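You operate a simulated robot arm through the tools that you are given. There is no shell and no other tool.

The job below is to be done with a simulated robot arm. You get a single attempt, and the scene is never put back.

## Task
Stand the white card holder in the dark stand, lock the green knob and load the small purple card.
Fine: open its flap, put the card in, snap the flap shut; leave the knob locked.

Only the result counts: the job must be done as asked and must still hold three seconds after the hand-in. Knocking over, shifting, dropping, spilling or breaking anything else fails it.

## Robot
A 7-joint arm with a three-finger gripper, fixed in place. Base frame: the origin is at the foot of the arm, x ahead of it, y to its left, z up; the work surface is at about z = 840. Units: mm, rad, N and s.
With the tool pointing down near the work surface it reaches from about 100 to 880 mm from the base axis. Its first joint turns from -2.897 to 2.897 rad. Payload 2.94 kg.
Tool frame: the origin (TCP) lies between the finger pads and is the grasp point; the fingertips stand 30 mm ahead of it; z points along the fingers, y is the line along which they close. Largest opening 132 mm; the body of the gripper starts 107 mm behind the TCP.
Orientation is told as [roll, pitch, yaw] about the base's x, y, z axes, in that order, counted from this pose: with the fingers straight down and closing along the base's y, the tool's x points along the base's -x, its y along +y and its z along -z.

## Interface
- The arm moves only by the tool step_arm. Its argument "steps" is one flat list of numbers, 7 for each row, row after row: the finger opening in mm, from 0 to 132, then the shift along the tool's x, y, z in units of 200 mm (1.0 is 200 mm), then the turn, a rotation vector about the tool's x, y, z in units of 45 degrees (1.0 is 45 degrees). In form: [grip, tx, ty, tz, ax, ay, az, grip, tx, ty, tz, ax, ay, az, ...]. A call has 1 to 20 rows; each row is the pose to reach, as a shift and turn from the pose commanded when the call began, along the tool's axes at that moment. A call with a number of a shift or a turn outside -1 to 1 is refused whole. Rows are played at 5 a second. More than 50 mm and 0.15 rad between two rows, or a gripper value outside its range, and nothing of the call is played. A pose out of reach is approached as far as the arm can. The call stops where the force on the tool passes 90 N (or 10 N more than at its start, if that is more) or the arm is blocked; 0.2 s more then pass. Each finger halts on what it meets, pressing with about 38 N; the grip force reading is that of the motor and also rises with nothing between the fingers. The clock runs only during rows and for 0.2 s after the last one: add rows that repeat a pose to give the fingers time. It gives the time, the measured TCP pose, the force on the tool (base axes), the opening and the grip force at its end, in the units of the frame above (readings bear some noise), with the torque about the TCP (base axes, N m) and any sound that the robot's microphone picked up.
- Cameras (640 x 400 px; columns grow to the right, rows downward): "scene" is fixed at [398.6, -650.1, 1464.9]; the picture's right is [0.92, -0.39, 0.00], its down [-0.24, -0.59, -0.77] and it looks along [0.30, 0.71, -0.63] (base axes); focal length 320 px, centre (320, 200). "wrist" rides on the gripper at [72, 3, -144] in the tool frame; the picture's right is [-0.04, 1.00, 0.00], its down [-0.88, -0.04, -0.48] and it looks along [-0.47, -0.02, 0.88] (tool axes); focal length 256 px, centre (320, 200). There is no depth. A picture from a camera that has moved, and an enlarged one, comes with that camera's place and axes in the base frame and with its lens.
- get_image(camera): a new picture of that camera. It takes no simulated time.
- slide_trunk(by): slides the trunk up (or, below 0, down) by that many mm; the arm rides with it, the base frame stays. It gives what a move gives, with no picture.
- close_up(camera, box): a new picture of the part [left, top, right, bottom] of that camera's present view, enlarged. It takes no simulated time.
- job_done(): hands the job in; it is judged then, once.

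Nothing tells you positions but the pictures and the camera data. Unless the task says otherwise, let go and move clear before handing in.

The tools are called as a command line: name --argument value ..., lists and objects as JSON in quotes. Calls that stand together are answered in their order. step_arm: Moves the arm, as the interface text tells. Its arguments: {"type":"object","properties":{"steps":{"type":"array","items":{"type":"number"}}},"required":["steps"]} The other tools are called the same way: slide_trunk (by) slides the trunk up or down; get_image (camera) takes a picture; close_up (camera, box) takes an enlarged picture of a part of a camera's view; job_done () hands the job in.

At the start:

```text
clock: 0.0
tcp_pos: [678.5, -2.5, 1178.0]
tcp_rot: [0.0, 0.0, 0.0]
wrist_force: [0.2, -0.2, 0.0]
moment: [-0.02, -0.02, -0.01]
width: 132.1
grasp_force: 0.1
trunk travel left (down, up): [-300.0, 240.0]
```

scene: 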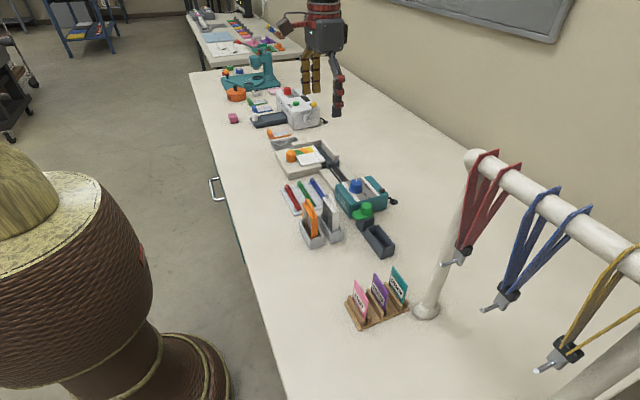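
wrist: 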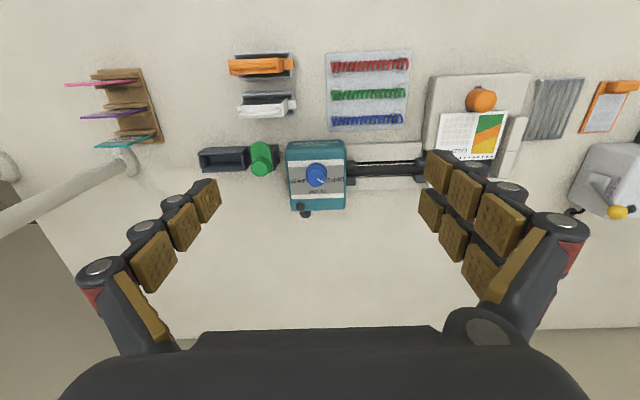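

I see a table with a card rack (pink, purple, teal cards), a dark stand with a green knob, and white and orange holders in a grey rack. I'll look closer at each before moving.

close_up --camera "scene" --box '[270, 160, 430, 260]'

close_up --camera "scene" --box '[320, 240, 448, 340]'

close_up --camera "wrist" --box '[180, 30, 360, 220]'

close_up --camera "wrist" --box '[40, 50, 200, 180]'

```text
4.00 times, centred on (350, 210) of scene
camera zoom: at [398.6, -650.1, 1464.9], right [0.92, -0.39, 0.0], down [-0.24, -0.59, -0.77], along [0.3, 0.71, -0.63], focal length 1282 px, centre (200, 160)
```

zoom: 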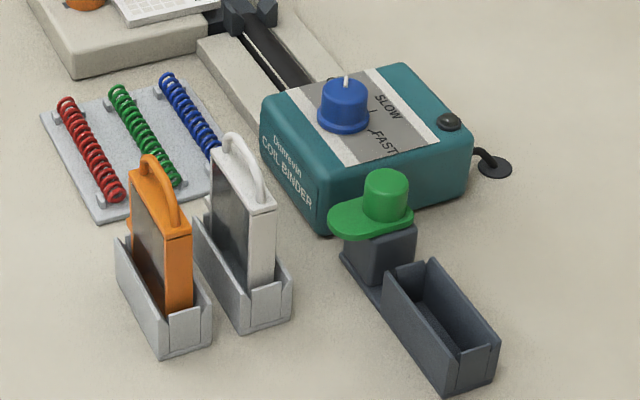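

```text
4.00 times, centred on (384, 290) of scene
camera zoom: at [398.6, -650.1, 1464.9], right [0.92, -0.39, 0.0], down [-0.24, -0.59, -0.77], along [0.3, 0.71, -0.63], focal length 1282 px, centre (64, -160)
```

zoom: 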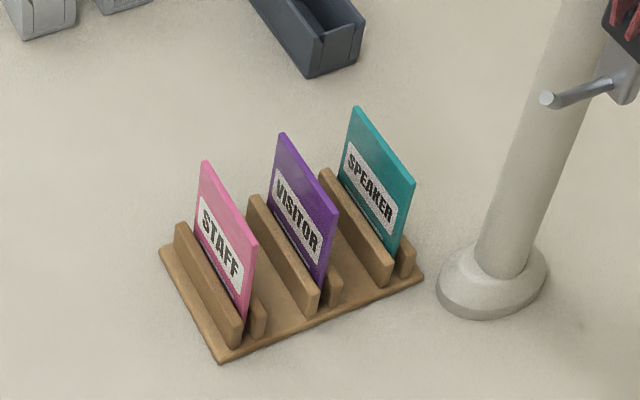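

```text
2.11 times, centred on (270, 125) of wrist
camera zoom: at [606.0, 1.6, 1320.2], right [0.04, 1.0, 0.0], down [0.88, -0.04, 0.48], along [0.47, -0.02, -0.88], focal length 539 px, centre (425, 358)
```

zoom: 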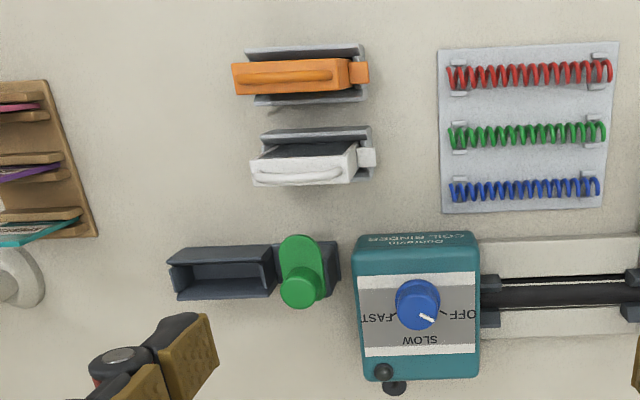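

```text
3.08 times, centred on (120, 115) of wrist
camera zoom: at [606.0, 1.6, 1320.2], right [0.04, 1.0, 0.0], down [0.88, -0.04, 0.48], along [0.47, -0.02, -0.88], focal length 788 px, centre (935, 462)
```

zoom: 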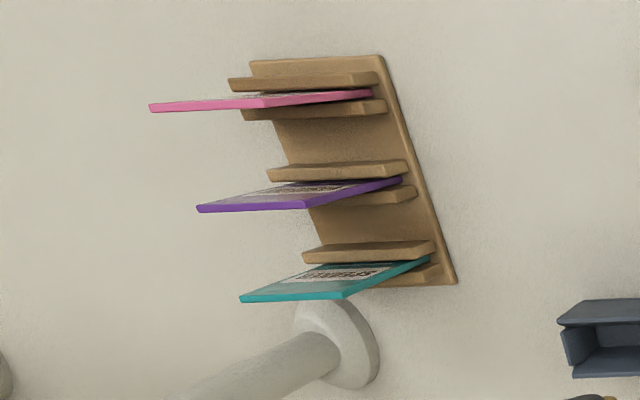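

The stand's slot looks to be near (760, -183), with its green knob on the +y side; the holders are in a grey rack nearer the base. I'll zoom further to understand the holder's flap and the knob.

close_up --camera "scene" --box '[295, 185, 355, 255]'

close_up --camera "scene" --box '[345, 195, 405, 265]'

close_up --camera "wrist" --box '[220, 45, 310, 125]'

close_up --camera "wrist" --box '[190, 130, 290, 190]'

close_up --camera "scene" --box '[190, 60, 350, 160]'

```text
5.71 times, centred on (325, 220) of scene
camera zoom: at [398.6, -650.1, 1464.9], right [0.92, -0.39, 0.0], down [-0.24, -0.59, -0.77], along [0.3, 0.71, -0.63], focal length 1831 px, centre (291, 86)
```

zoom: 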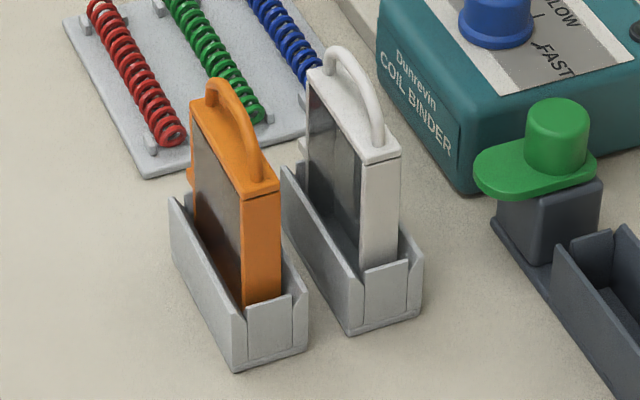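

```text
5.71 times, centred on (375, 230) of scene
camera zoom: at [398.6, -650.1, 1464.9], right [0.92, -0.39, 0.0], down [-0.24, -0.59, -0.77], along [0.3, 0.71, -0.63], focal length 1831 px, centre (6, 29)
```

zoom: 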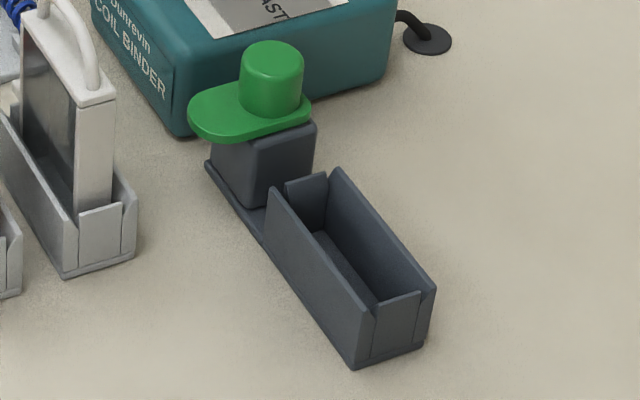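

```text
5.00 times, centred on (265, 85) of wrist
camera zoom: at [606.0, 1.6, 1320.2], right [0.04, 1.0, 0.0], down [0.88, -0.04, 0.48], along [0.47, -0.02, -0.88], focal length 1280 px, centre (595, 775)
```

zoom: 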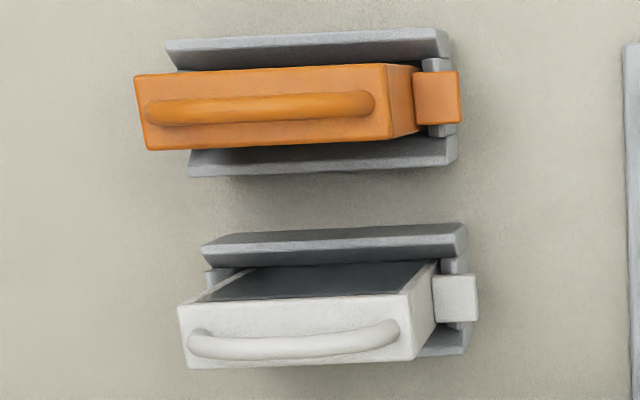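

```text
6.40 times, centred on (240, 160) of wrist
camera zoom: at [606.0, 1.6, 1320.2], right [0.04, 1.0, 0.0], down [0.88, -0.04, 0.48], along [0.47, -0.02, -0.88], focal length 1638 px, centre (832, 456)
```

zoom: 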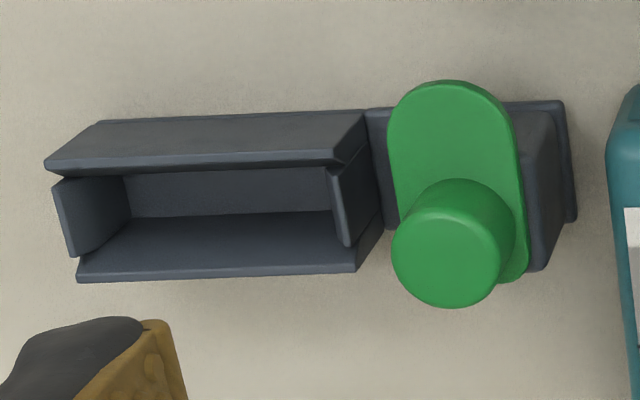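

```text
4.00 times, centred on (270, 110) of scene
camera zoom: at [398.6, -650.1, 1464.9], right [0.92, -0.39, 0.0], down [-0.24, -0.59, -0.77], along [0.3, 0.71, -0.63], focal length 1282 px, centre (520, 560)
```

zoom: 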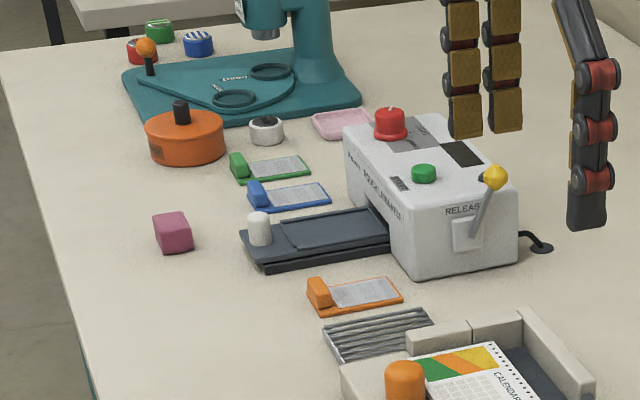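

The holder carries a bail on top and a small lug on its +y end; the knob's lobe probably swings over that lug. I'll zoom tighter on the holder and card rack to find the flap.

close_up --camera "scene" --box '[318, 190, 348, 245]'

close_up --camera "scene" --box '[298, 195, 328, 255]'

close_up --camera "wrist" --box '[230, 80, 305, 125]'

close_up --camera "scene" --box '[340, 260, 415, 335]'

```text
7.27 times, centred on (333, 218) of scene
camera zoom: at [398.6, -650.1, 1464.9], right [0.92, -0.39, 0.0], down [-0.24, -0.59, -0.77], along [0.3, 0.71, -0.63], focal length 2330 px, centre (226, 73)
```

zoom: 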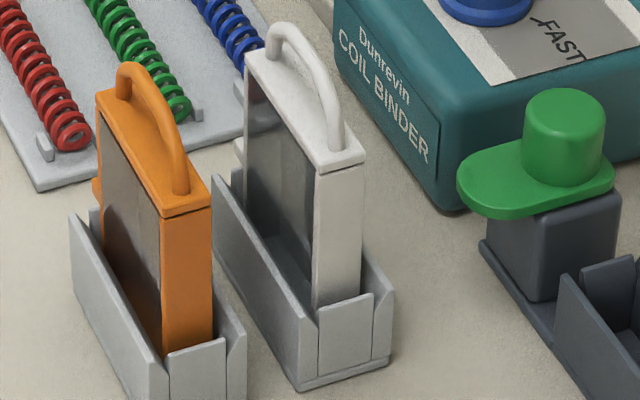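

```text
6.67 times, centred on (313, 225) of scene
camera zoom: at [398.6, -650.1, 1464.9], right [0.92, -0.39, 0.0], down [-0.24, -0.59, -0.77], along [0.3, 0.71, -0.63], focal length 2136 px, centre (367, 33)
```

zoom: 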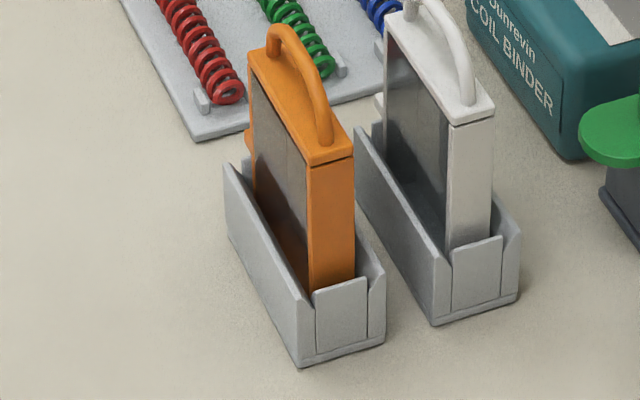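

```text
8.53 times, centred on (268, 102) of wrist
camera zoom: at [606.0, 1.6, 1320.2], right [0.04, 1.0, 0.0], down [0.88, -0.04, 0.48], along [0.47, -0.02, -0.88], focal length 2184 px, centre (768, 1032)
```

zoom: 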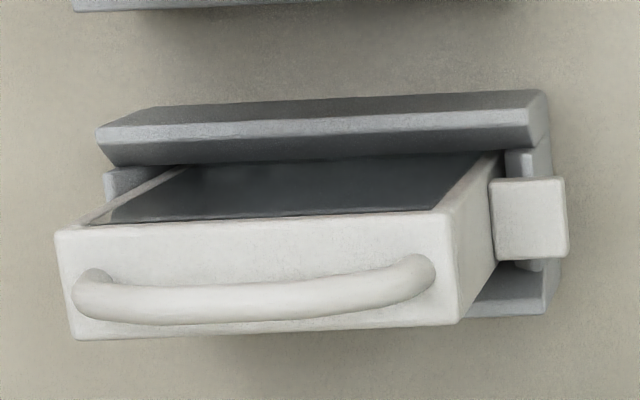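

```text
5.33 times, centred on (378, 298) of scene
camera zoom: at [398.6, -650.1, 1464.9], right [0.92, -0.39, 0.0], down [-0.24, -0.59, -0.77], along [0.3, 0.71, -0.63], focal length 1709 px, centre (13, -320)
```

zoom: 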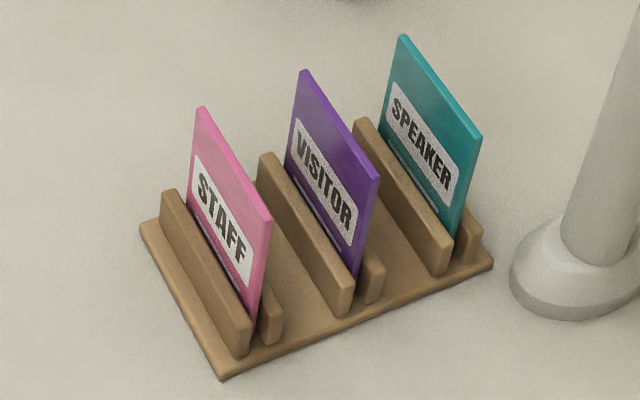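

The holder's top is a thin lid with a seam at its -y end and the bail on it, so that looks like the flap, but I can't see where it's hinged. I'll swing the wrist camera to the +y side for a closer look.

step_arm --steps '[132, 0.012, 0.027, 0.15, 0, 0, 0.167, 132, 0.024, 0.053, 0.3, 0, 0, 0.333, 132, 0.036, 0.08, 0.45, 0, 0, 0.5, 132, 0.048, 0.107, 0.6, 0, 0, 0.667, 132, 0.06, 0.133, 0.75, 0, 0, 0.833, 132, 0.072, 0.16, 0.89, 0, 0, 1.0]'

step_arm --steps '[132, 0, 0, 0, 0, 0, 0.167, 132, 0, 0, 0, 0, 0, 0.333, 132, 0, 0, 0, 0, 0, 0.5, 132, 0, 0, 0, 0, 0, 0.667, 132, 0, 0, 0, 0, 0, 0.833, 132, 0, 0, 0, 0, 0, 1.0, 132, 0, 0, 0, 0, 0, 1.0]'

get_image --camera "wrist"

```text
clock: 1.4
tcp_pos: [666.6, 31.7, 997.0]
tcp_rot: [0.0, 0.0, -0.786]
wrist_force: [-0.3, -0.2, -0.2]
moment: [-0.03, -0.02, -0.02]
width: 131.6
grasp_force: 0.0
trunk travel left (down, up): [-300.0, 240.0]
```

```text
clock: 3.0
tcp_pos: [664.2, 29.5, 998.9]
tcp_rot: [-0.001, 0.001, -1.57]
wrist_force: [0.0, 0.6, 0.3]
moment: [0.0, -0.01, 0.02]
width: 131.9
grasp_force: 0.1
trunk travel left (down, up): [-300.0, 240.0]
```

```text
taken
camera wrist: at [667.3, 103.2, 1141.8], right [1.0, -0.04, 0.0], down [-0.04, -0.88, 0.48], along [-0.02, -0.48, -0.88], focal length 256 px, centre (320, 200)
```

wrist: 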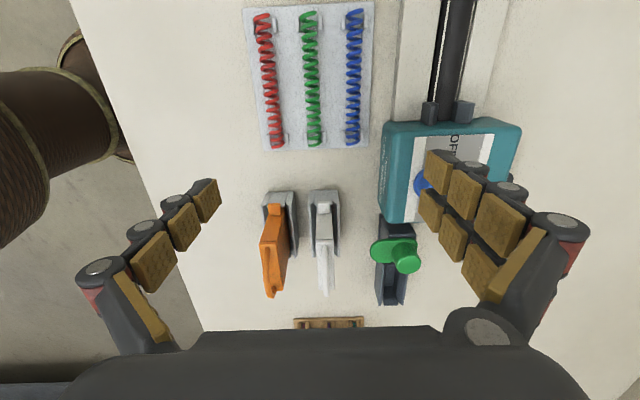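

From the +y side I can see both holders' ends with the lugs. I'll enlarge them to look for the hinge.

close_up --camera "wrist" --box '[250, 180, 350, 305]'

close_up --camera "wrist" --box '[300, 185, 350, 225]'

close_up --camera "wrist" --box '[360, 200, 430, 310]'

```text
3.20 times, centred on (300, 242) of wrist
camera zoom: at [667.3, 103.2, 1141.8], right [1.0, -0.04, 0.0], down [-0.04, -0.88, 0.48], along [-0.02, -0.48, -0.88], focal length 819 px, centre (384, 64)
```

zoom: 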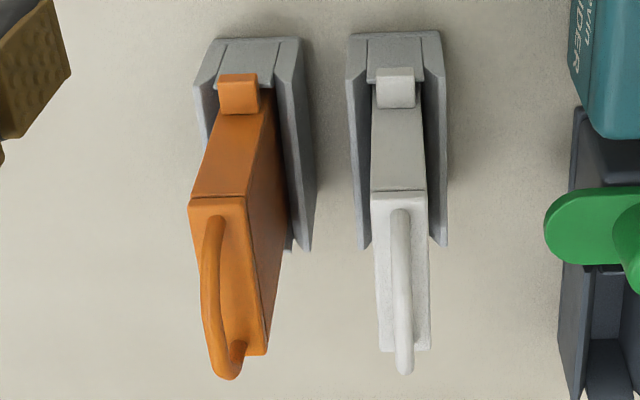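

```text
10.00 times, centred on (325, 205) of wrist
camera zoom: at [667.3, 103.2, 1141.8], right [1.0, -0.04, 0.0], down [-0.04, -0.88, 0.48], along [-0.02, -0.48, -0.88], focal length 2560 px, centre (270, 150)
```

zoom: 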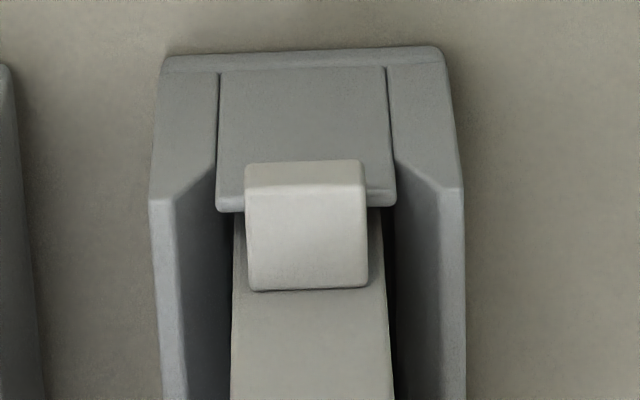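

```text
3.64 times, centred on (395, 255) of wrist
camera zoom: at [667.3, 103.2, 1141.8], right [1.0, -0.04, 0.0], down [-0.04, -0.88, 0.48], along [-0.02, -0.48, -0.88], focal length 931 px, centre (47, 0)
```

zoom: 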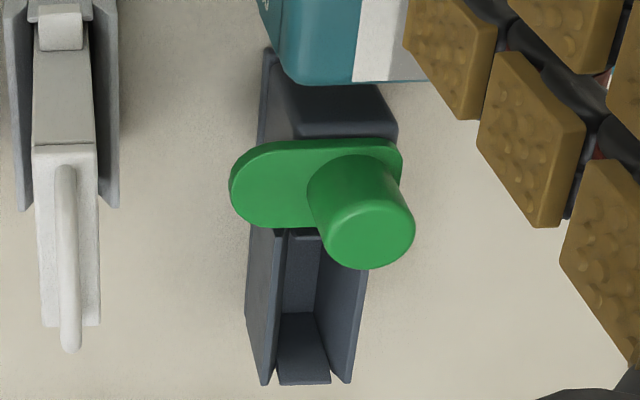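

The lid has a seam at both ends, and the bail is centred across its width. I'll zoom in on the lid edges.

close_up --camera "wrist" --box '[255, 215, 305, 300]'

close_up --camera "wrist" --box '[305, 215, 345, 300]'

close_up --camera "scene" --box '[325, 190, 350, 220]'

close_up --camera "scene" --box '[300, 195, 325, 225]'

```text
4.71 times, centred on (280, 258) of wrist
camera zoom: at [667.3, 103.2, 1141.8], right [1.0, -0.04, 0.0], down [-0.04, -0.88, 0.48], along [-0.02, -0.48, -0.88], focal length 1205 px, centre (508, -71)
```

zoom: 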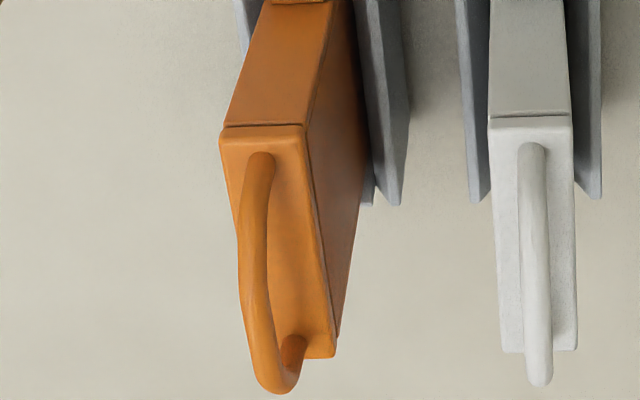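

```text
4.71 times, centred on (325, 258) of wrist
camera zoom: at [667.3, 103.2, 1141.8], right [1.0, -0.04, 0.0], down [-0.04, -0.88, 0.48], along [-0.02, -0.48, -0.88], focal length 1205 px, centre (296, -71)
```

zoom: 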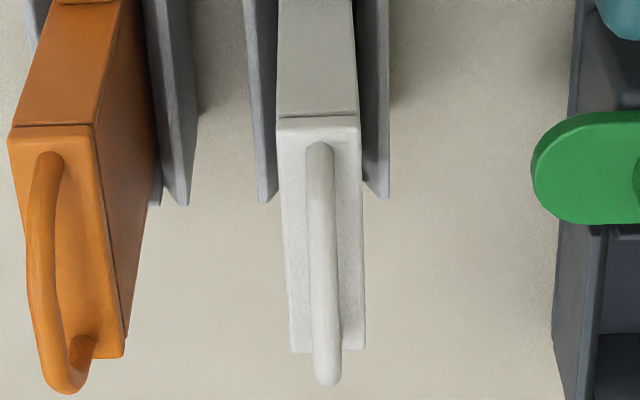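

```text
13.33 times, centred on (338, 205) of scene
camera zoom: at [398.6, -650.1, 1464.9], right [0.92, -0.39, 0.0], down [-0.24, -0.59, -0.77], along [0.3, 0.71, -0.63], focal length 4272 px, centre (87, 133)
```

zoom: 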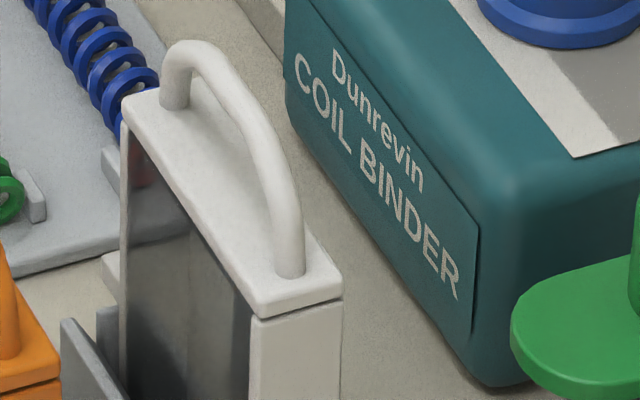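

```text
13.33 times, centred on (312, 210) of scene
camera zoom: at [398.6, -650.1, 1464.9], right [0.92, -0.39, 0.0], down [-0.24, -0.59, -0.77], along [0.3, 0.71, -0.63], focal length 4272 px, centre (420, 67)
```

zoom: 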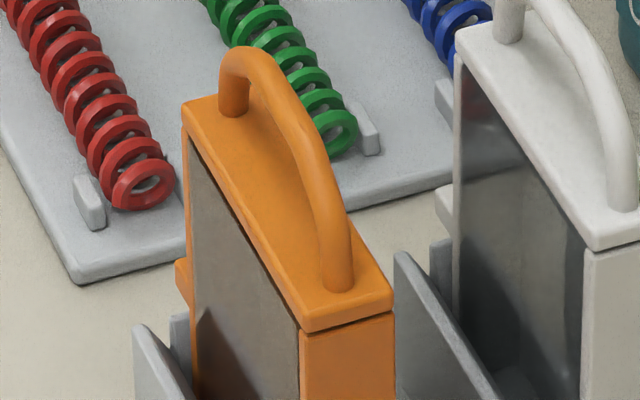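

Both holders look the same and the white one is axis-aligned, centred near (665, -86) with its lid top at about z 940. I'll move above it with the fingers closing along x and check alignment before descending.

step_arm --steps '[100, -0.1, 0.001, -0.04, 0, 0, 0, 80, -0.2, 0.002, -0.08, 0, 0, 0, 60, -0.3, 0.003, -0.1, 0, 0, 0, 50, -0.4, 0.004, -0.1, 0, 0, 0, 46, -0.5, 0.004, -0.1, 0, 0, 0, 46, -0.578, 0.004, -0.1, 0, 0, 0, 46, -0.578, 0.004, -0.1, 0, 0, 0]'

get_image --camera "wrist"

get_image --camera "scene"

```text
clock: 4.6
tcp_pos: [666.5, -86.0, 1019.0]
tcp_rot: [0.0, -0.001, -1.568]
wrist_force: [0.4, 0.2, 0.7]
moment: [-0.05, -0.01, -0.04]
width: 46.1
grasp_force: 0.0
trunk travel left (down, up): [-300.0, 240.0]
```

```text
taken
camera wrist: at [669.6, -13.0, 1161.4], right [1.0, -0.04, 0.0], down [-0.04, -0.88, 0.48], along [-0.02, -0.48, -0.88], focal length 256 px, centre (320, 200)
```

wrist: 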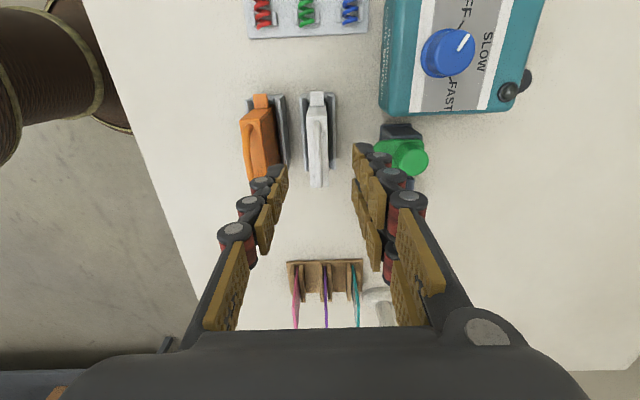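

```text
taken
```

scene: 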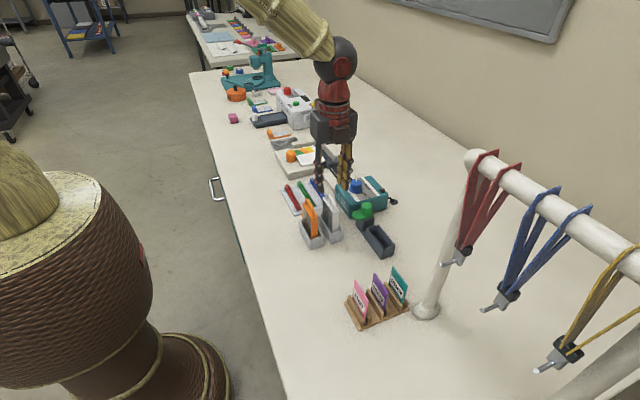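

The fingers straddle the white holder as planned. I'll take close-ups from this pose to refine the holder and stand positions before descending.

close_up --camera "wrist" --box '[280, 80, 360, 200]'

close_up --camera "scene" --box '[295, 130, 405, 260]'

close_up --camera "wrist" --box '[280, 250, 380, 340]'

```text
3.33 times, centred on (320, 140) of wrist
camera zoom: at [669.6, -13.0, 1161.4], right [1.0, -0.04, 0.0], down [-0.04, -0.88, 0.48], along [-0.02, -0.48, -0.88], focal length 853 px, centre (320, 400)
```

zoom: 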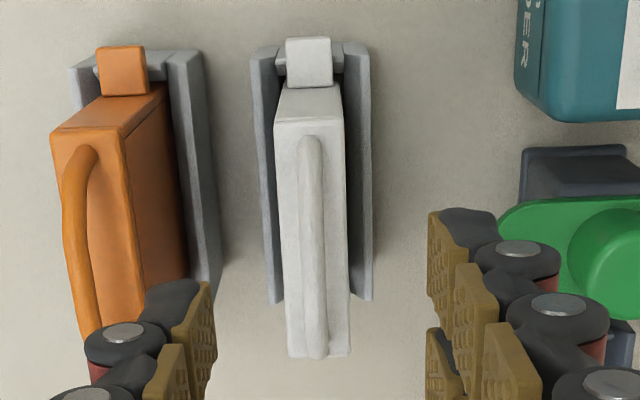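

```text
3.08 times, centred on (350, 195) of scene
camera zoom: at [398.6, -650.1, 1464.9], right [0.92, -0.39, 0.0], down [-0.24, -0.59, -0.77], along [0.3, 0.71, -0.63], focal length 986 px, centre (228, 215)
```

zoom: 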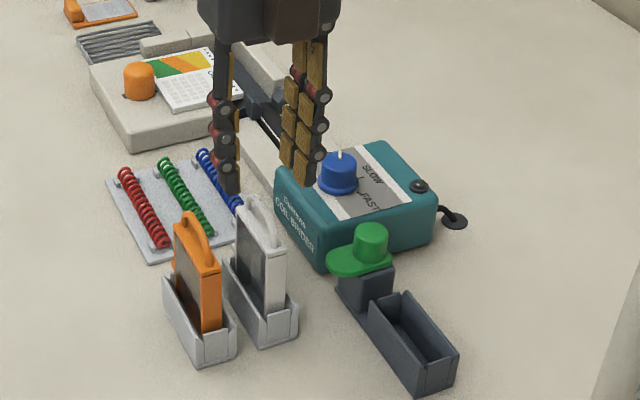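

```text
4.44 times, centred on (330, 295) of wrist
camera zoom: at [669.6, -13.0, 1161.4], right [1.0, -0.04, 0.0], down [-0.04, -0.88, 0.48], along [-0.02, -0.48, -0.88], focal length 1138 px, centre (276, -222)
```

zoom: 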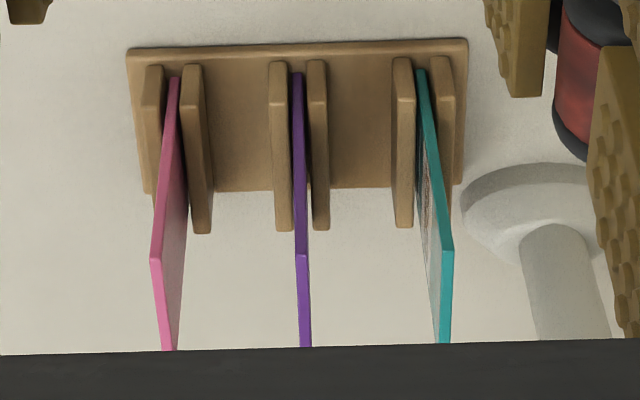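

The holder's centre measures about (665, -85.5), roughly 1.5 mm toward -x from the tool. I'll correct for that, descend to z ≈ 915 with a narrower opening, and then close.

step_arm --steps '[38, 0, -0.008, 0, 0, 0, 0, 38, 0, -0.008, 0.12, 0, 0, 0, 38, 0, -0.008, 0.24, 0, 0, 0, 38, 0, -0.008, 0.34, 0, 0, 0, 38, 0, -0.008, 0.42, 0, 0, 0, 38, 0, -0.008, 0.48, 0, 0, 0, 38, 0, -0.008, 0.52, 0, 0, 0, 38, 0, -0.008, 0.52, 0, 0, 0]'

close_up --camera "scene" --box '[290, 150, 390, 260]'

get_image --camera "wrist"

```text
clock: 6.4
tcp_pos: [664.6, -84.9, 916.5]
tcp_rot: [-0.002, 0.0, -1.571]
wrist_force: [-0.1, 0.1, 0.3]
moment: [-0.01, -0.01, -0.01]
width: 38.0
grasp_force: 0.2
trunk travel left (down, up): [-300.0, 240.0]
```

```text
3.64 times, centred on (340, 205) of scene
camera zoom: at [398.6, -650.1, 1464.9], right [0.92, -0.39, 0.0], down [-0.24, -0.59, -0.77], along [0.3, 0.71, -0.63], focal length 1165 px, centre (247, 182)
```

zoom: 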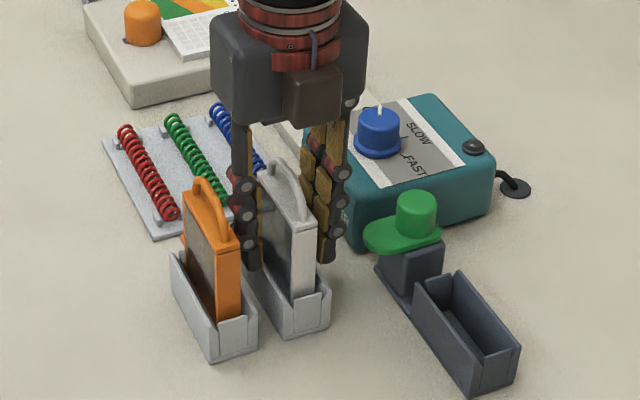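

```text
taken
camera wrist: at [666.9, -13.1, 1058.2], right [1.0, -0.04, 0.0], down [-0.04, -0.88, 0.48], along [-0.02, -0.48, -0.88], focal length 256 px, centre (320, 200)
```

wrist: 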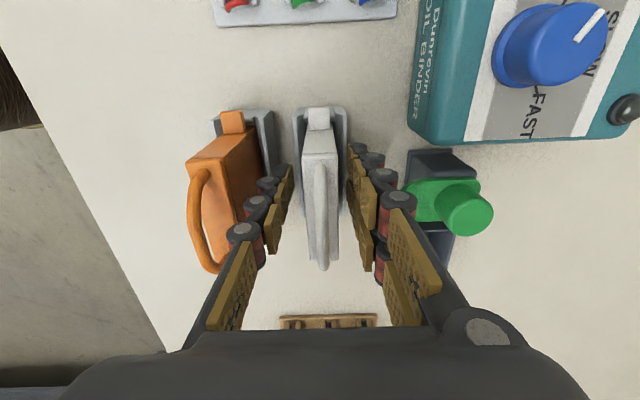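

The fingers are now either side of the holder's faces, clear of the orange holder and the knob. I'll close on it.

step_arm --steps '[25, 0, 0, 0, 0, 0, 0, 10, 0, 0, 0, 0, 0, 0, 5, 0, 0, 0, 0, 0, 0, 5, 0, 0, 0, 0, 0, 0, 5, 0, 0, 0, 0, 0, 0]'

get_image --camera "wrist"

```text
clock: 7.6
tcp_pos: [663.5, -86.4, 916.0]
tcp_rot: [0.002, 0.001, -1.571]
wrist_force: [-0.1, 0.2, 0.8]
moment: [0.01, -0.04, -0.03]
width: 16.9
grasp_force: 37.8
trunk travel left (down, up): [-300.0, 240.0]
```

```text
taken
camera wrist: at [666.9, -13.1, 1058.3], right [1.0, -0.04, 0.0], down [-0.04, -0.88, 0.48], along [-0.02, -0.48, -0.88], focal length 256 px, centre (320, 200)
```

wrist: 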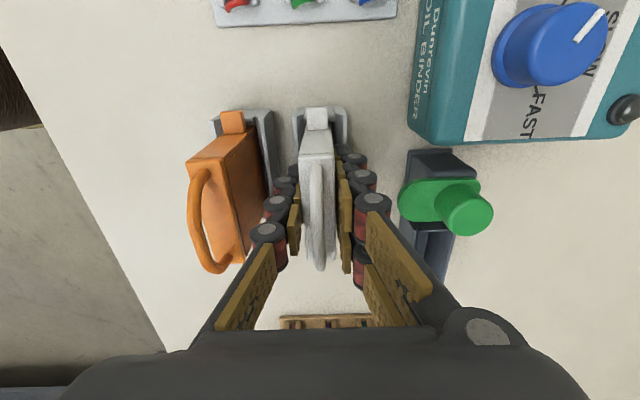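

The holder is gripped at 16.9 mm wide. I'll lift it straight up out of the rack.

step_arm --steps '[5, 0, 0, -0.04, 0, 0, 0, 5, 0, 0, -0.1, 0, 0, 0, 5, 0, 0, -0.17, 0, 0, 0, 5, 0, 0, -0.24, 0, 0, 0, 5, 0, 0, -0.3, 0, 0, 0, 5, 0, 0, -0.35, 0, 0, 0, 5, 0, 0, -0.35, 0, 0, 0]'

close_up --camera "scene" --box '[280, 130, 420, 260]'

get_image --camera "wrist"

```text
clock: 9.2
tcp_pos: [664.1, -84.5, 985.8]
tcp_rot: [0.0, 0.001, -1.571]
wrist_force: [-0.1, 1.0, -1.0]
moment: [-0.05, 0.04, 0.02]
width: 17.0
grasp_force: 38.0
trunk travel left (down, up): [-300.0, 240.0]
```

```text
3.08 times, centred on (350, 195) of scene
camera zoom: at [398.6, -650.1, 1464.9], right [0.92, -0.39, 0.0], down [-0.24, -0.59, -0.77], along [0.3, 0.71, -0.63], focal length 986 px, centre (228, 215)
```

zoom: 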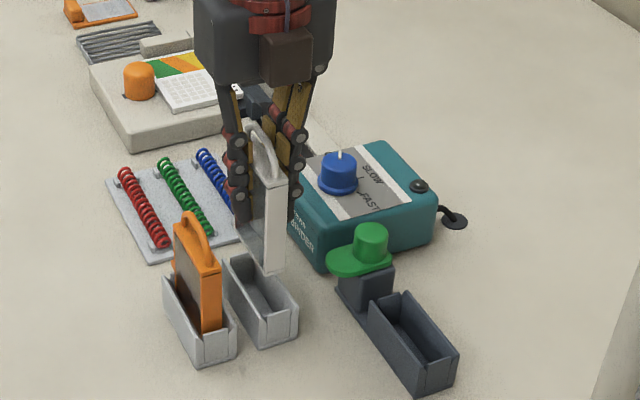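

```text
taken
camera wrist: at [666.9, -12.1, 1128.4], right [1.0, -0.04, 0.0], down [-0.04, -0.88, 0.48], along [-0.02, -0.48, -0.88], focal length 256 px, centre (320, 200)
```

wrist: 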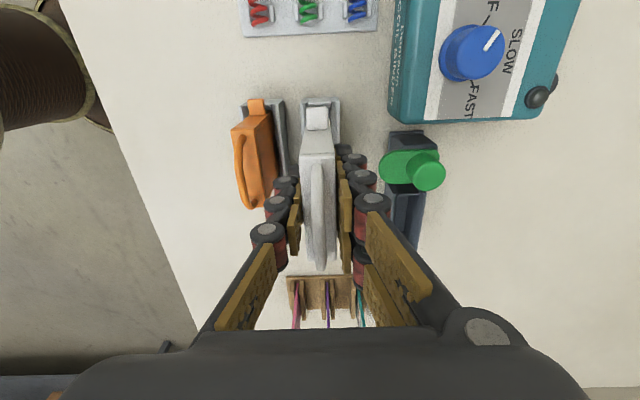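

The holder is clear of the rack and hanging level. I'll measure the stand slot against the now-empty rack in the scene view to get the exact shift.

close_up --camera "scene" --box '[360, 210, 400, 265]'

close_up --camera "scene" --box '[310, 200, 350, 255]'

close_up --camera "wrist" --box '[360, 110, 460, 270]'

```text
7.27 times, centred on (380, 238) of scene
camera zoom: at [398.6, -650.1, 1464.9], right [0.92, -0.39, 0.0], down [-0.24, -0.59, -0.77], along [0.3, 0.71, -0.63], focal length 2330 px, centre (-116, -73)
```

zoom: 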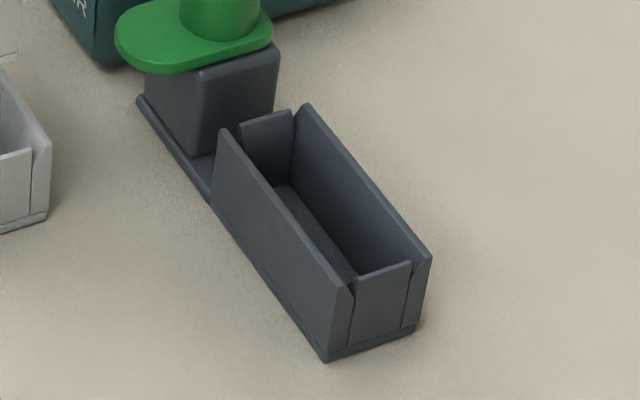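

```text
7.27 times, centred on (330, 228) of scene
camera zoom: at [398.6, -650.1, 1464.9], right [0.92, -0.39, 0.0], down [-0.24, -0.59, -0.77], along [0.3, 0.71, -0.63], focal length 2330 px, centre (247, 0)
```

zoom: 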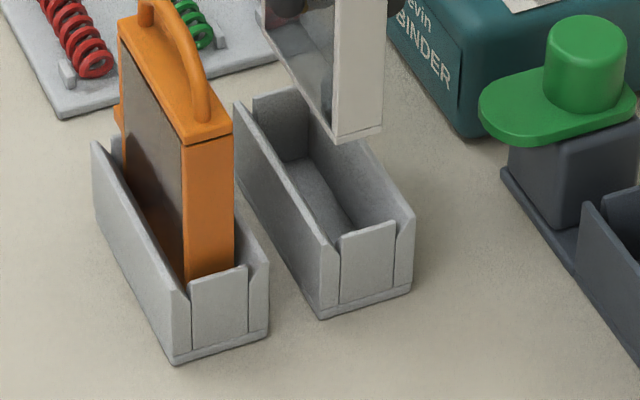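

```text
2.50 times, centred on (410, 190) of wrist
camera zoom: at [666.9, -12.1, 1128.4], right [1.0, -0.04, 0.0], down [-0.04, -0.88, 0.48], along [-0.02, -0.48, -0.88], focal length 640 px, centre (95, 225)
```

zoom: 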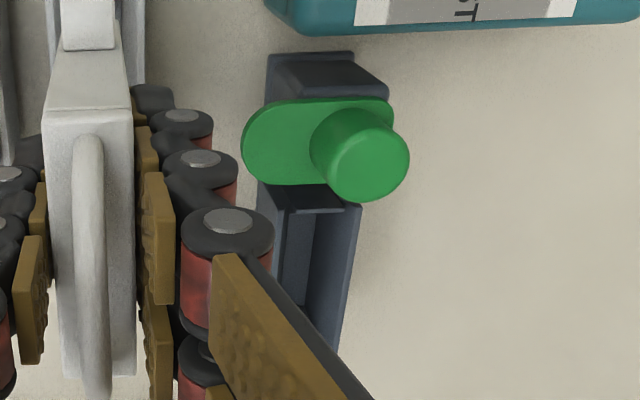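

The rack and stand slots match in size, and the shift comes out at about +95 mm in x and -98 mm in y. I'll carry the holder in -y first and then +x, staying clear of the knob, and check before lowering.

step_arm --steps '[5, -0.1, 0, 0, 0, 0, 0, 5, -0.22, 0, 0, 0, 0, 0, 5, -0.34, 0, 0, 0, 0, 0, 5, -0.44, 0.04, 0, 0, 0, 0, 5, -0.4965, 0.12, 0, 0, 0, 0, 5, -0.4965, 0.22, 0, 0, 0, 0, 5, -0.4965, 0.32, 0, 0, 0, 0, 5, -0.4965, 0.42, 0, 0, 0, 0, 5, -0.4965, 0.475, 0, 0, 0, 0, 5, -0.4965, 0.475, 0, 0, 0, 0]'

get_image --camera "wrist"

close_up --camera "scene" --box '[330, 140, 430, 265]'

```text
clock: 11.4
tcp_pos: [759.6, -184.2, 985.5]
tcp_rot: [0.0, -0.001, -1.572]
wrist_force: [0.2, 0.4, -0.7]
moment: [-0.02, 0.01, -0.01]
width: 16.8
grasp_force: 37.9
trunk travel left (down, up): [-300.0, 240.0]
```

```text
taken
camera wrist: at [762.0, -110.5, 1127.8], right [1.0, -0.04, 0.0], down [-0.04, -0.88, 0.48], along [-0.02, -0.48, -0.88], focal length 256 px, centre (320, 200)
```

wrist: 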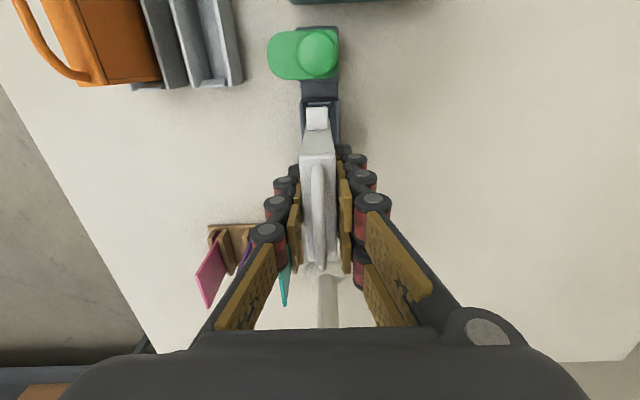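

```text
3.20 times, centred on (380, 202) of scene
camera zoom: at [398.6, -650.1, 1464.9], right [0.92, -0.39, 0.0], down [-0.24, -0.59, -0.77], along [0.3, 0.71, -0.63], focal length 1025 px, centre (128, 192)
```

zoom: 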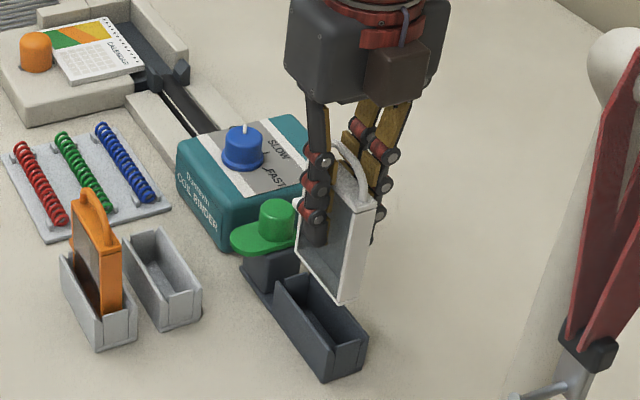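

The holder hangs above the slot. I'll zoom in to check alignment before lowering.

close_up --camera "wrist" --box '[265, 20, 375, 170]'

close_up --camera "scene" --box '[365, 195, 405, 265]'

```text
2.67 times, centred on (320, 95) of wrist
camera zoom: at [762.0, -110.5, 1127.8], right [1.0, -0.04, 0.0], down [-0.04, -0.88, 0.48], along [-0.02, -0.48, -0.88], focal length 683 px, centre (320, 480)
```

zoom: 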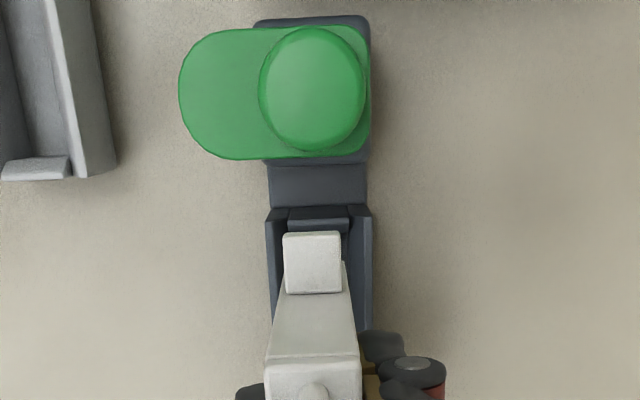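

```text
5.71 times, centred on (385, 230) of scene
camera zoom: at [398.6, -650.1, 1464.9], right [0.92, -0.39, 0.0], down [-0.24, -0.59, -0.77], along [0.3, 0.71, -0.63], focal length 1831 px, centre (-51, 29)
```

zoom: 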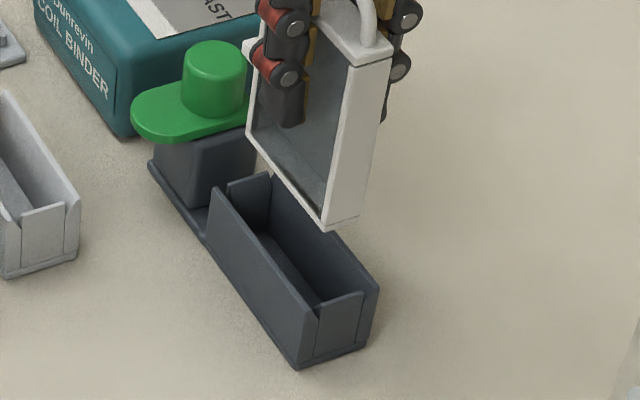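

The slot centre (about 760.4) and the holder centre (about 760) line up. I'll lower it slowly into the slot.

step_arm --steps '[5, -0.0045, 0.001, 0.06, 0, 0, 0, 5, -0.0045, 0.001, 0.12, 0, 0, 0, 5, -0.0045, 0.001, 0.17, 0, 0, 0, 5, -0.0045, 0.001, 0.21, 0, 0, 0, 5, -0.0045, 0.001, 0.25, 0, 0, 0, 5, -0.0045, 0.001, 0.28, 0, 0, 0, 5, -0.0045, 0.001, 0.31, 0, 0, 0, 5, -0.0045, 0.001, 0.33, 0, 0, 0, 5, -0.0045, 0.001, 0.34, 0, 0, 0]'

get_image --camera "wrist"

close_up --camera "scene" --box '[345, 170, 415, 265]'

```text
clock: 13.4
tcp_pos: [759.0, -186.0, 917.3]
tcp_rot: [0.0, -0.001, -1.57]
wrist_force: [-0.1, -0.4, -0.5]
moment: [-0.01, -0.02, 0.03]
width: 17.0
grasp_force: 37.3
trunk travel left (down, up): [-300.0, 240.0]
```

```text
taken
camera wrist: at [762.0, -113.1, 1059.9], right [1.0, -0.04, 0.0], down [-0.04, -0.88, 0.48], along [-0.02, -0.48, -0.88], focal length 256 px, centre (320, 200)
```

wrist: 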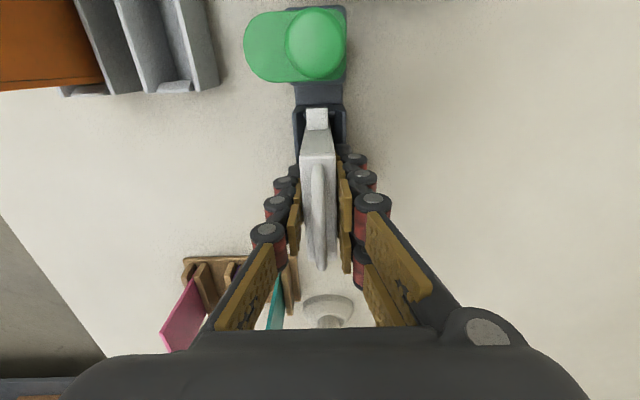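

```text
4.21 times, centred on (380, 218) of scene
camera zoom: at [398.6, -650.1, 1464.9], right [0.92, -0.39, 0.0], down [-0.24, -0.59, -0.77], along [0.3, 0.71, -0.63], focal length 1349 px, centre (67, 126)
```

zoom: 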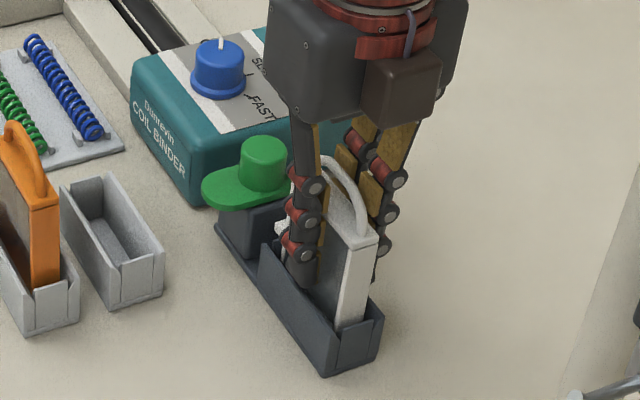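

The holder is in the slot with no contact force and about 1.6 mm still to go. I'll ease it down a little more, nudging y by +1 mm.

step_arm --steps '[5, 0.004, 0, 0.002, 0, 0, 0, 5, 0.005, 0, 0.004, 0, 0, 0, 5, 0.005, 0, 0.006, 0, 0, 0, 5, 0.005, 0, 0.008, 0, 0, 0, 5, 0.005, 0, 0.009, 0, 0, 0]'

close_up --camera "wrist" --box '[270, 60, 370, 200]'

```text
clock: 14.6
tcp_pos: [758.9, -185.3, 915.1]
tcp_rot: [0.0, -0.002, -1.571]
wrist_force: [0.0, -0.5, 1.8]
moment: [0.0, -0.02, -0.02]
width: 16.8
grasp_force: 37.6
trunk travel left (down, up): [-300.0, 240.0]
```

```text
2.86 times, centred on (320, 130) of wrist
camera zoom: at [761.4, -112.0, 1058.1], right [1.0, -0.04, 0.0], down [-0.04, -0.88, 0.48], along [-0.02, -0.48, -0.88], focal length 731 px, centre (320, 400)
```

zoom: 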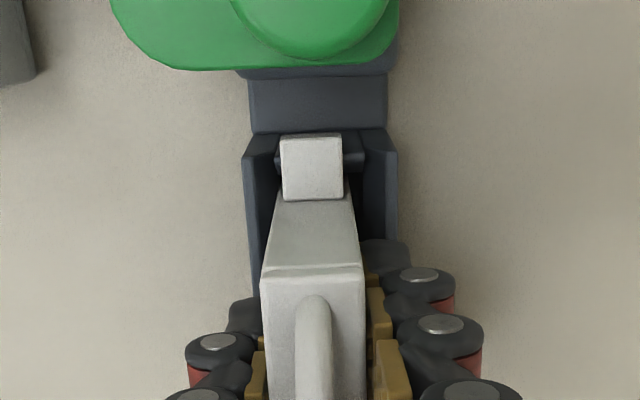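

I'm at the same height as in the rack, with light contact beginning. I'll press another 1 mm to confirm it's seated.

step_arm --steps '[5, 0, 0, 0.002, 0, 0, 0, 5, 0, 0, 0.004, 0, 0, 0, 5, 0, 0, 0.005, 0, 0, 0, 5, 0, 0, 0.005, 0, 0, 0]'

```text
clock: 15.6
tcp_pos: [758.4, -184.5, 916.1]
tcp_rot: [0.0, -0.001, -1.571]
wrist_force: [0.4, 0.1, 5.4]
moment: [0.02, -0.02, -0.02]
width: 16.9
grasp_force: 38.1
trunk travel left (down, up): [-300.0, 240.0]
```

It's seated, with 5 N pushing back. I'll release by opening the fingers to 40 mm and then look.

step_arm --steps '[20, 0, 0, 0, 0, 0, 0, 30, 0, 0, 0, 0, 0, 0, 40, 0, 0, 0, 0, 0, 0, 40, 0, 0, 0, 0, 0, 0]'

step_arm --steps '[40, 0, 0, -0.1, 0, 0, 0, 40, 0, 0, -0.22, 0, 0, 0, 40, 0, 0, -0.36, 0, 0, 0, 40, 0, 0, -0.5, 0, 0, 0, 40, 0, 0, -0.6, 0, 0, 0, 40, 0, 0, -0.6, 0, 0, 0]'

get_image --camera "wrist"

close_up --camera "scene" --box '[345, 180, 415, 265]'

```text
clock: 16.6
tcp_pos: [758.1, -184.0, 915.0]
tcp_rot: [0.0, 0.0, -1.571]
wrist_force: [-0.1, -0.9, 0.3]
moment: [0.02, 0.01, 0.0]
width: 40.1
grasp_force: 0.1
trunk travel left (down, up): [-300.0, 240.0]
```

```text
clock: 18.0
tcp_pos: [758.0, -183.1, 1034.9]
tcp_rot: [0.001, 0.0, -1.571]
wrist_force: [0.2, -0.3, 0.2]
moment: [-0.01, 0.03, 0.0]
width: 39.7
grasp_force: 0.1
trunk travel left (down, up): [-300.0, 240.0]
```

```text
taken
camera wrist: at [761.2, -111.7, 1177.9], right [1.0, -0.04, 0.0], down [-0.04, -0.88, 0.48], along [-0.02, -0.48, -0.88], focal length 256 px, centre (320, 200)
```

wrist: 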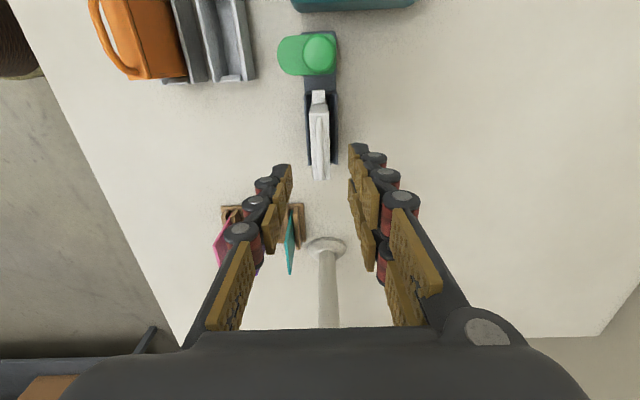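

```text
4.71 times, centred on (380, 222) of scene
camera zoom: at [398.6, -650.1, 1464.9], right [0.92, -0.39, 0.0], down [-0.24, -0.59, -0.77], along [0.3, 0.71, -0.63], focal length 1508 px, centre (38, 94)
```

zoom: 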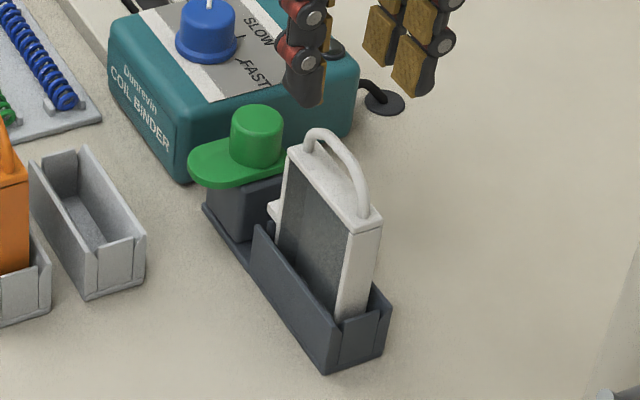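

The holder now stands upright in the dark stand with its lug toward the knob. Next I'll measure the green knob for gripping.

close_up --camera "wrist" --box '[270, 20, 360, 120]'

close_up --camera "scene" --box '[345, 195, 385, 235]'

```text
4.00 times, centred on (315, 70) of wrist
camera zoom: at [761.2, -111.7, 1177.9], right [1.0, -0.04, 0.0], down [-0.04, -0.88, 0.48], along [-0.02, -0.48, -0.88], focal length 1024 px, centre (340, 720)
```

zoom: 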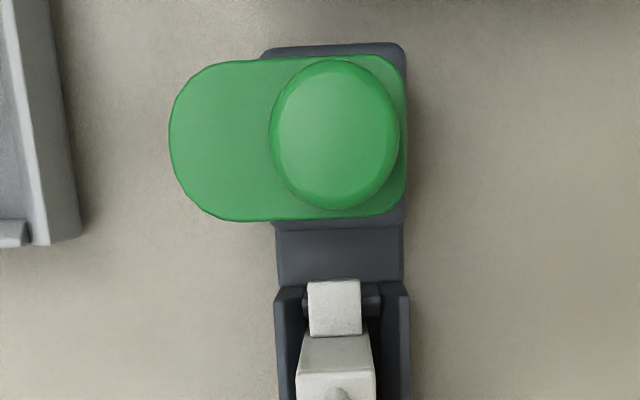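

```text
10.00 times, centred on (365, 215) of scene
camera zoom: at [398.6, -650.1, 1464.9], right [0.92, -0.39, 0.0], down [-0.24, -0.59, -0.77], along [0.3, 0.71, -0.63], focal length 3204 px, centre (-130, 50)
```

zoom: 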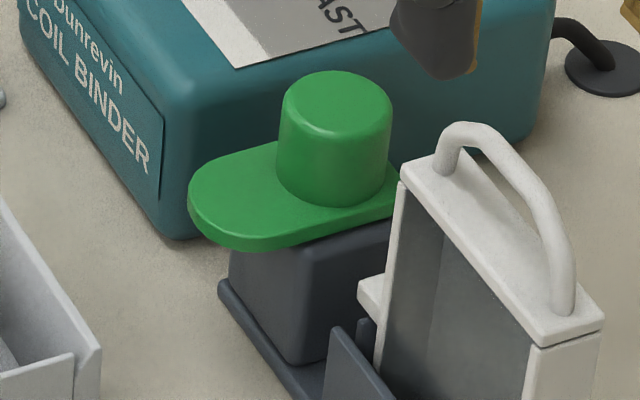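

The knob cap is centred near (760, -104), about 28 mm across with its top at z ≈ 920; its lobe points to -x at z ≈ 900, just above the lug's height of about 887. I'll move over it and check alignment.

step_arm --steps '[46, 0.1, 0.002, 0, 0, 0, 0, 46, 0.2, 0.004, 0, 0, 0, 0, 46, 0.3, 0.005, 0, 0, 0, 0, 46, 0.3975, 0.005, 0, 0, 0, 0, 46, 0.3975, 0.005, 0, 0, 0, 0]'

close_up --camera "wrist" --box '[240, 60, 400, 220]'

```text
clock: 19.2
tcp_pos: [760.2, -105.6, 1035.9]
tcp_rot: [0.0, 0.0, -1.57]
wrist_force: [0.3, -0.5, -0.5]
moment: [-0.01, -0.01, 0.03]
width: 45.8
grasp_force: 0.0
trunk travel left (down, up): [-300.0, 240.0]
```

```text
2.50 times, centred on (320, 140) of wrist
camera zoom: at [763.1, -32.5, 1178.1], right [1.0, -0.04, 0.0], down [-0.04, -0.88, 0.48], along [-0.02, -0.48, -0.88], focal length 640 px, centre (320, 350)
```

zoom: 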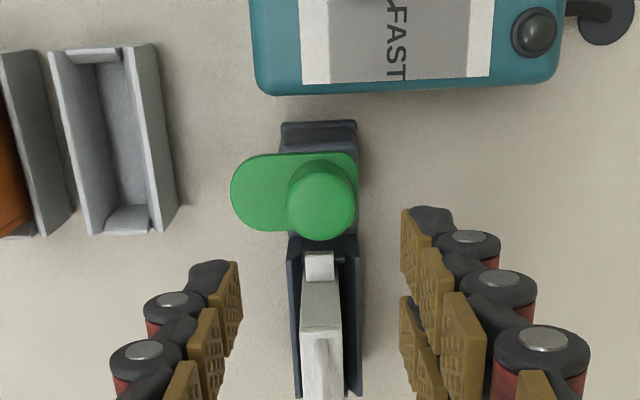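

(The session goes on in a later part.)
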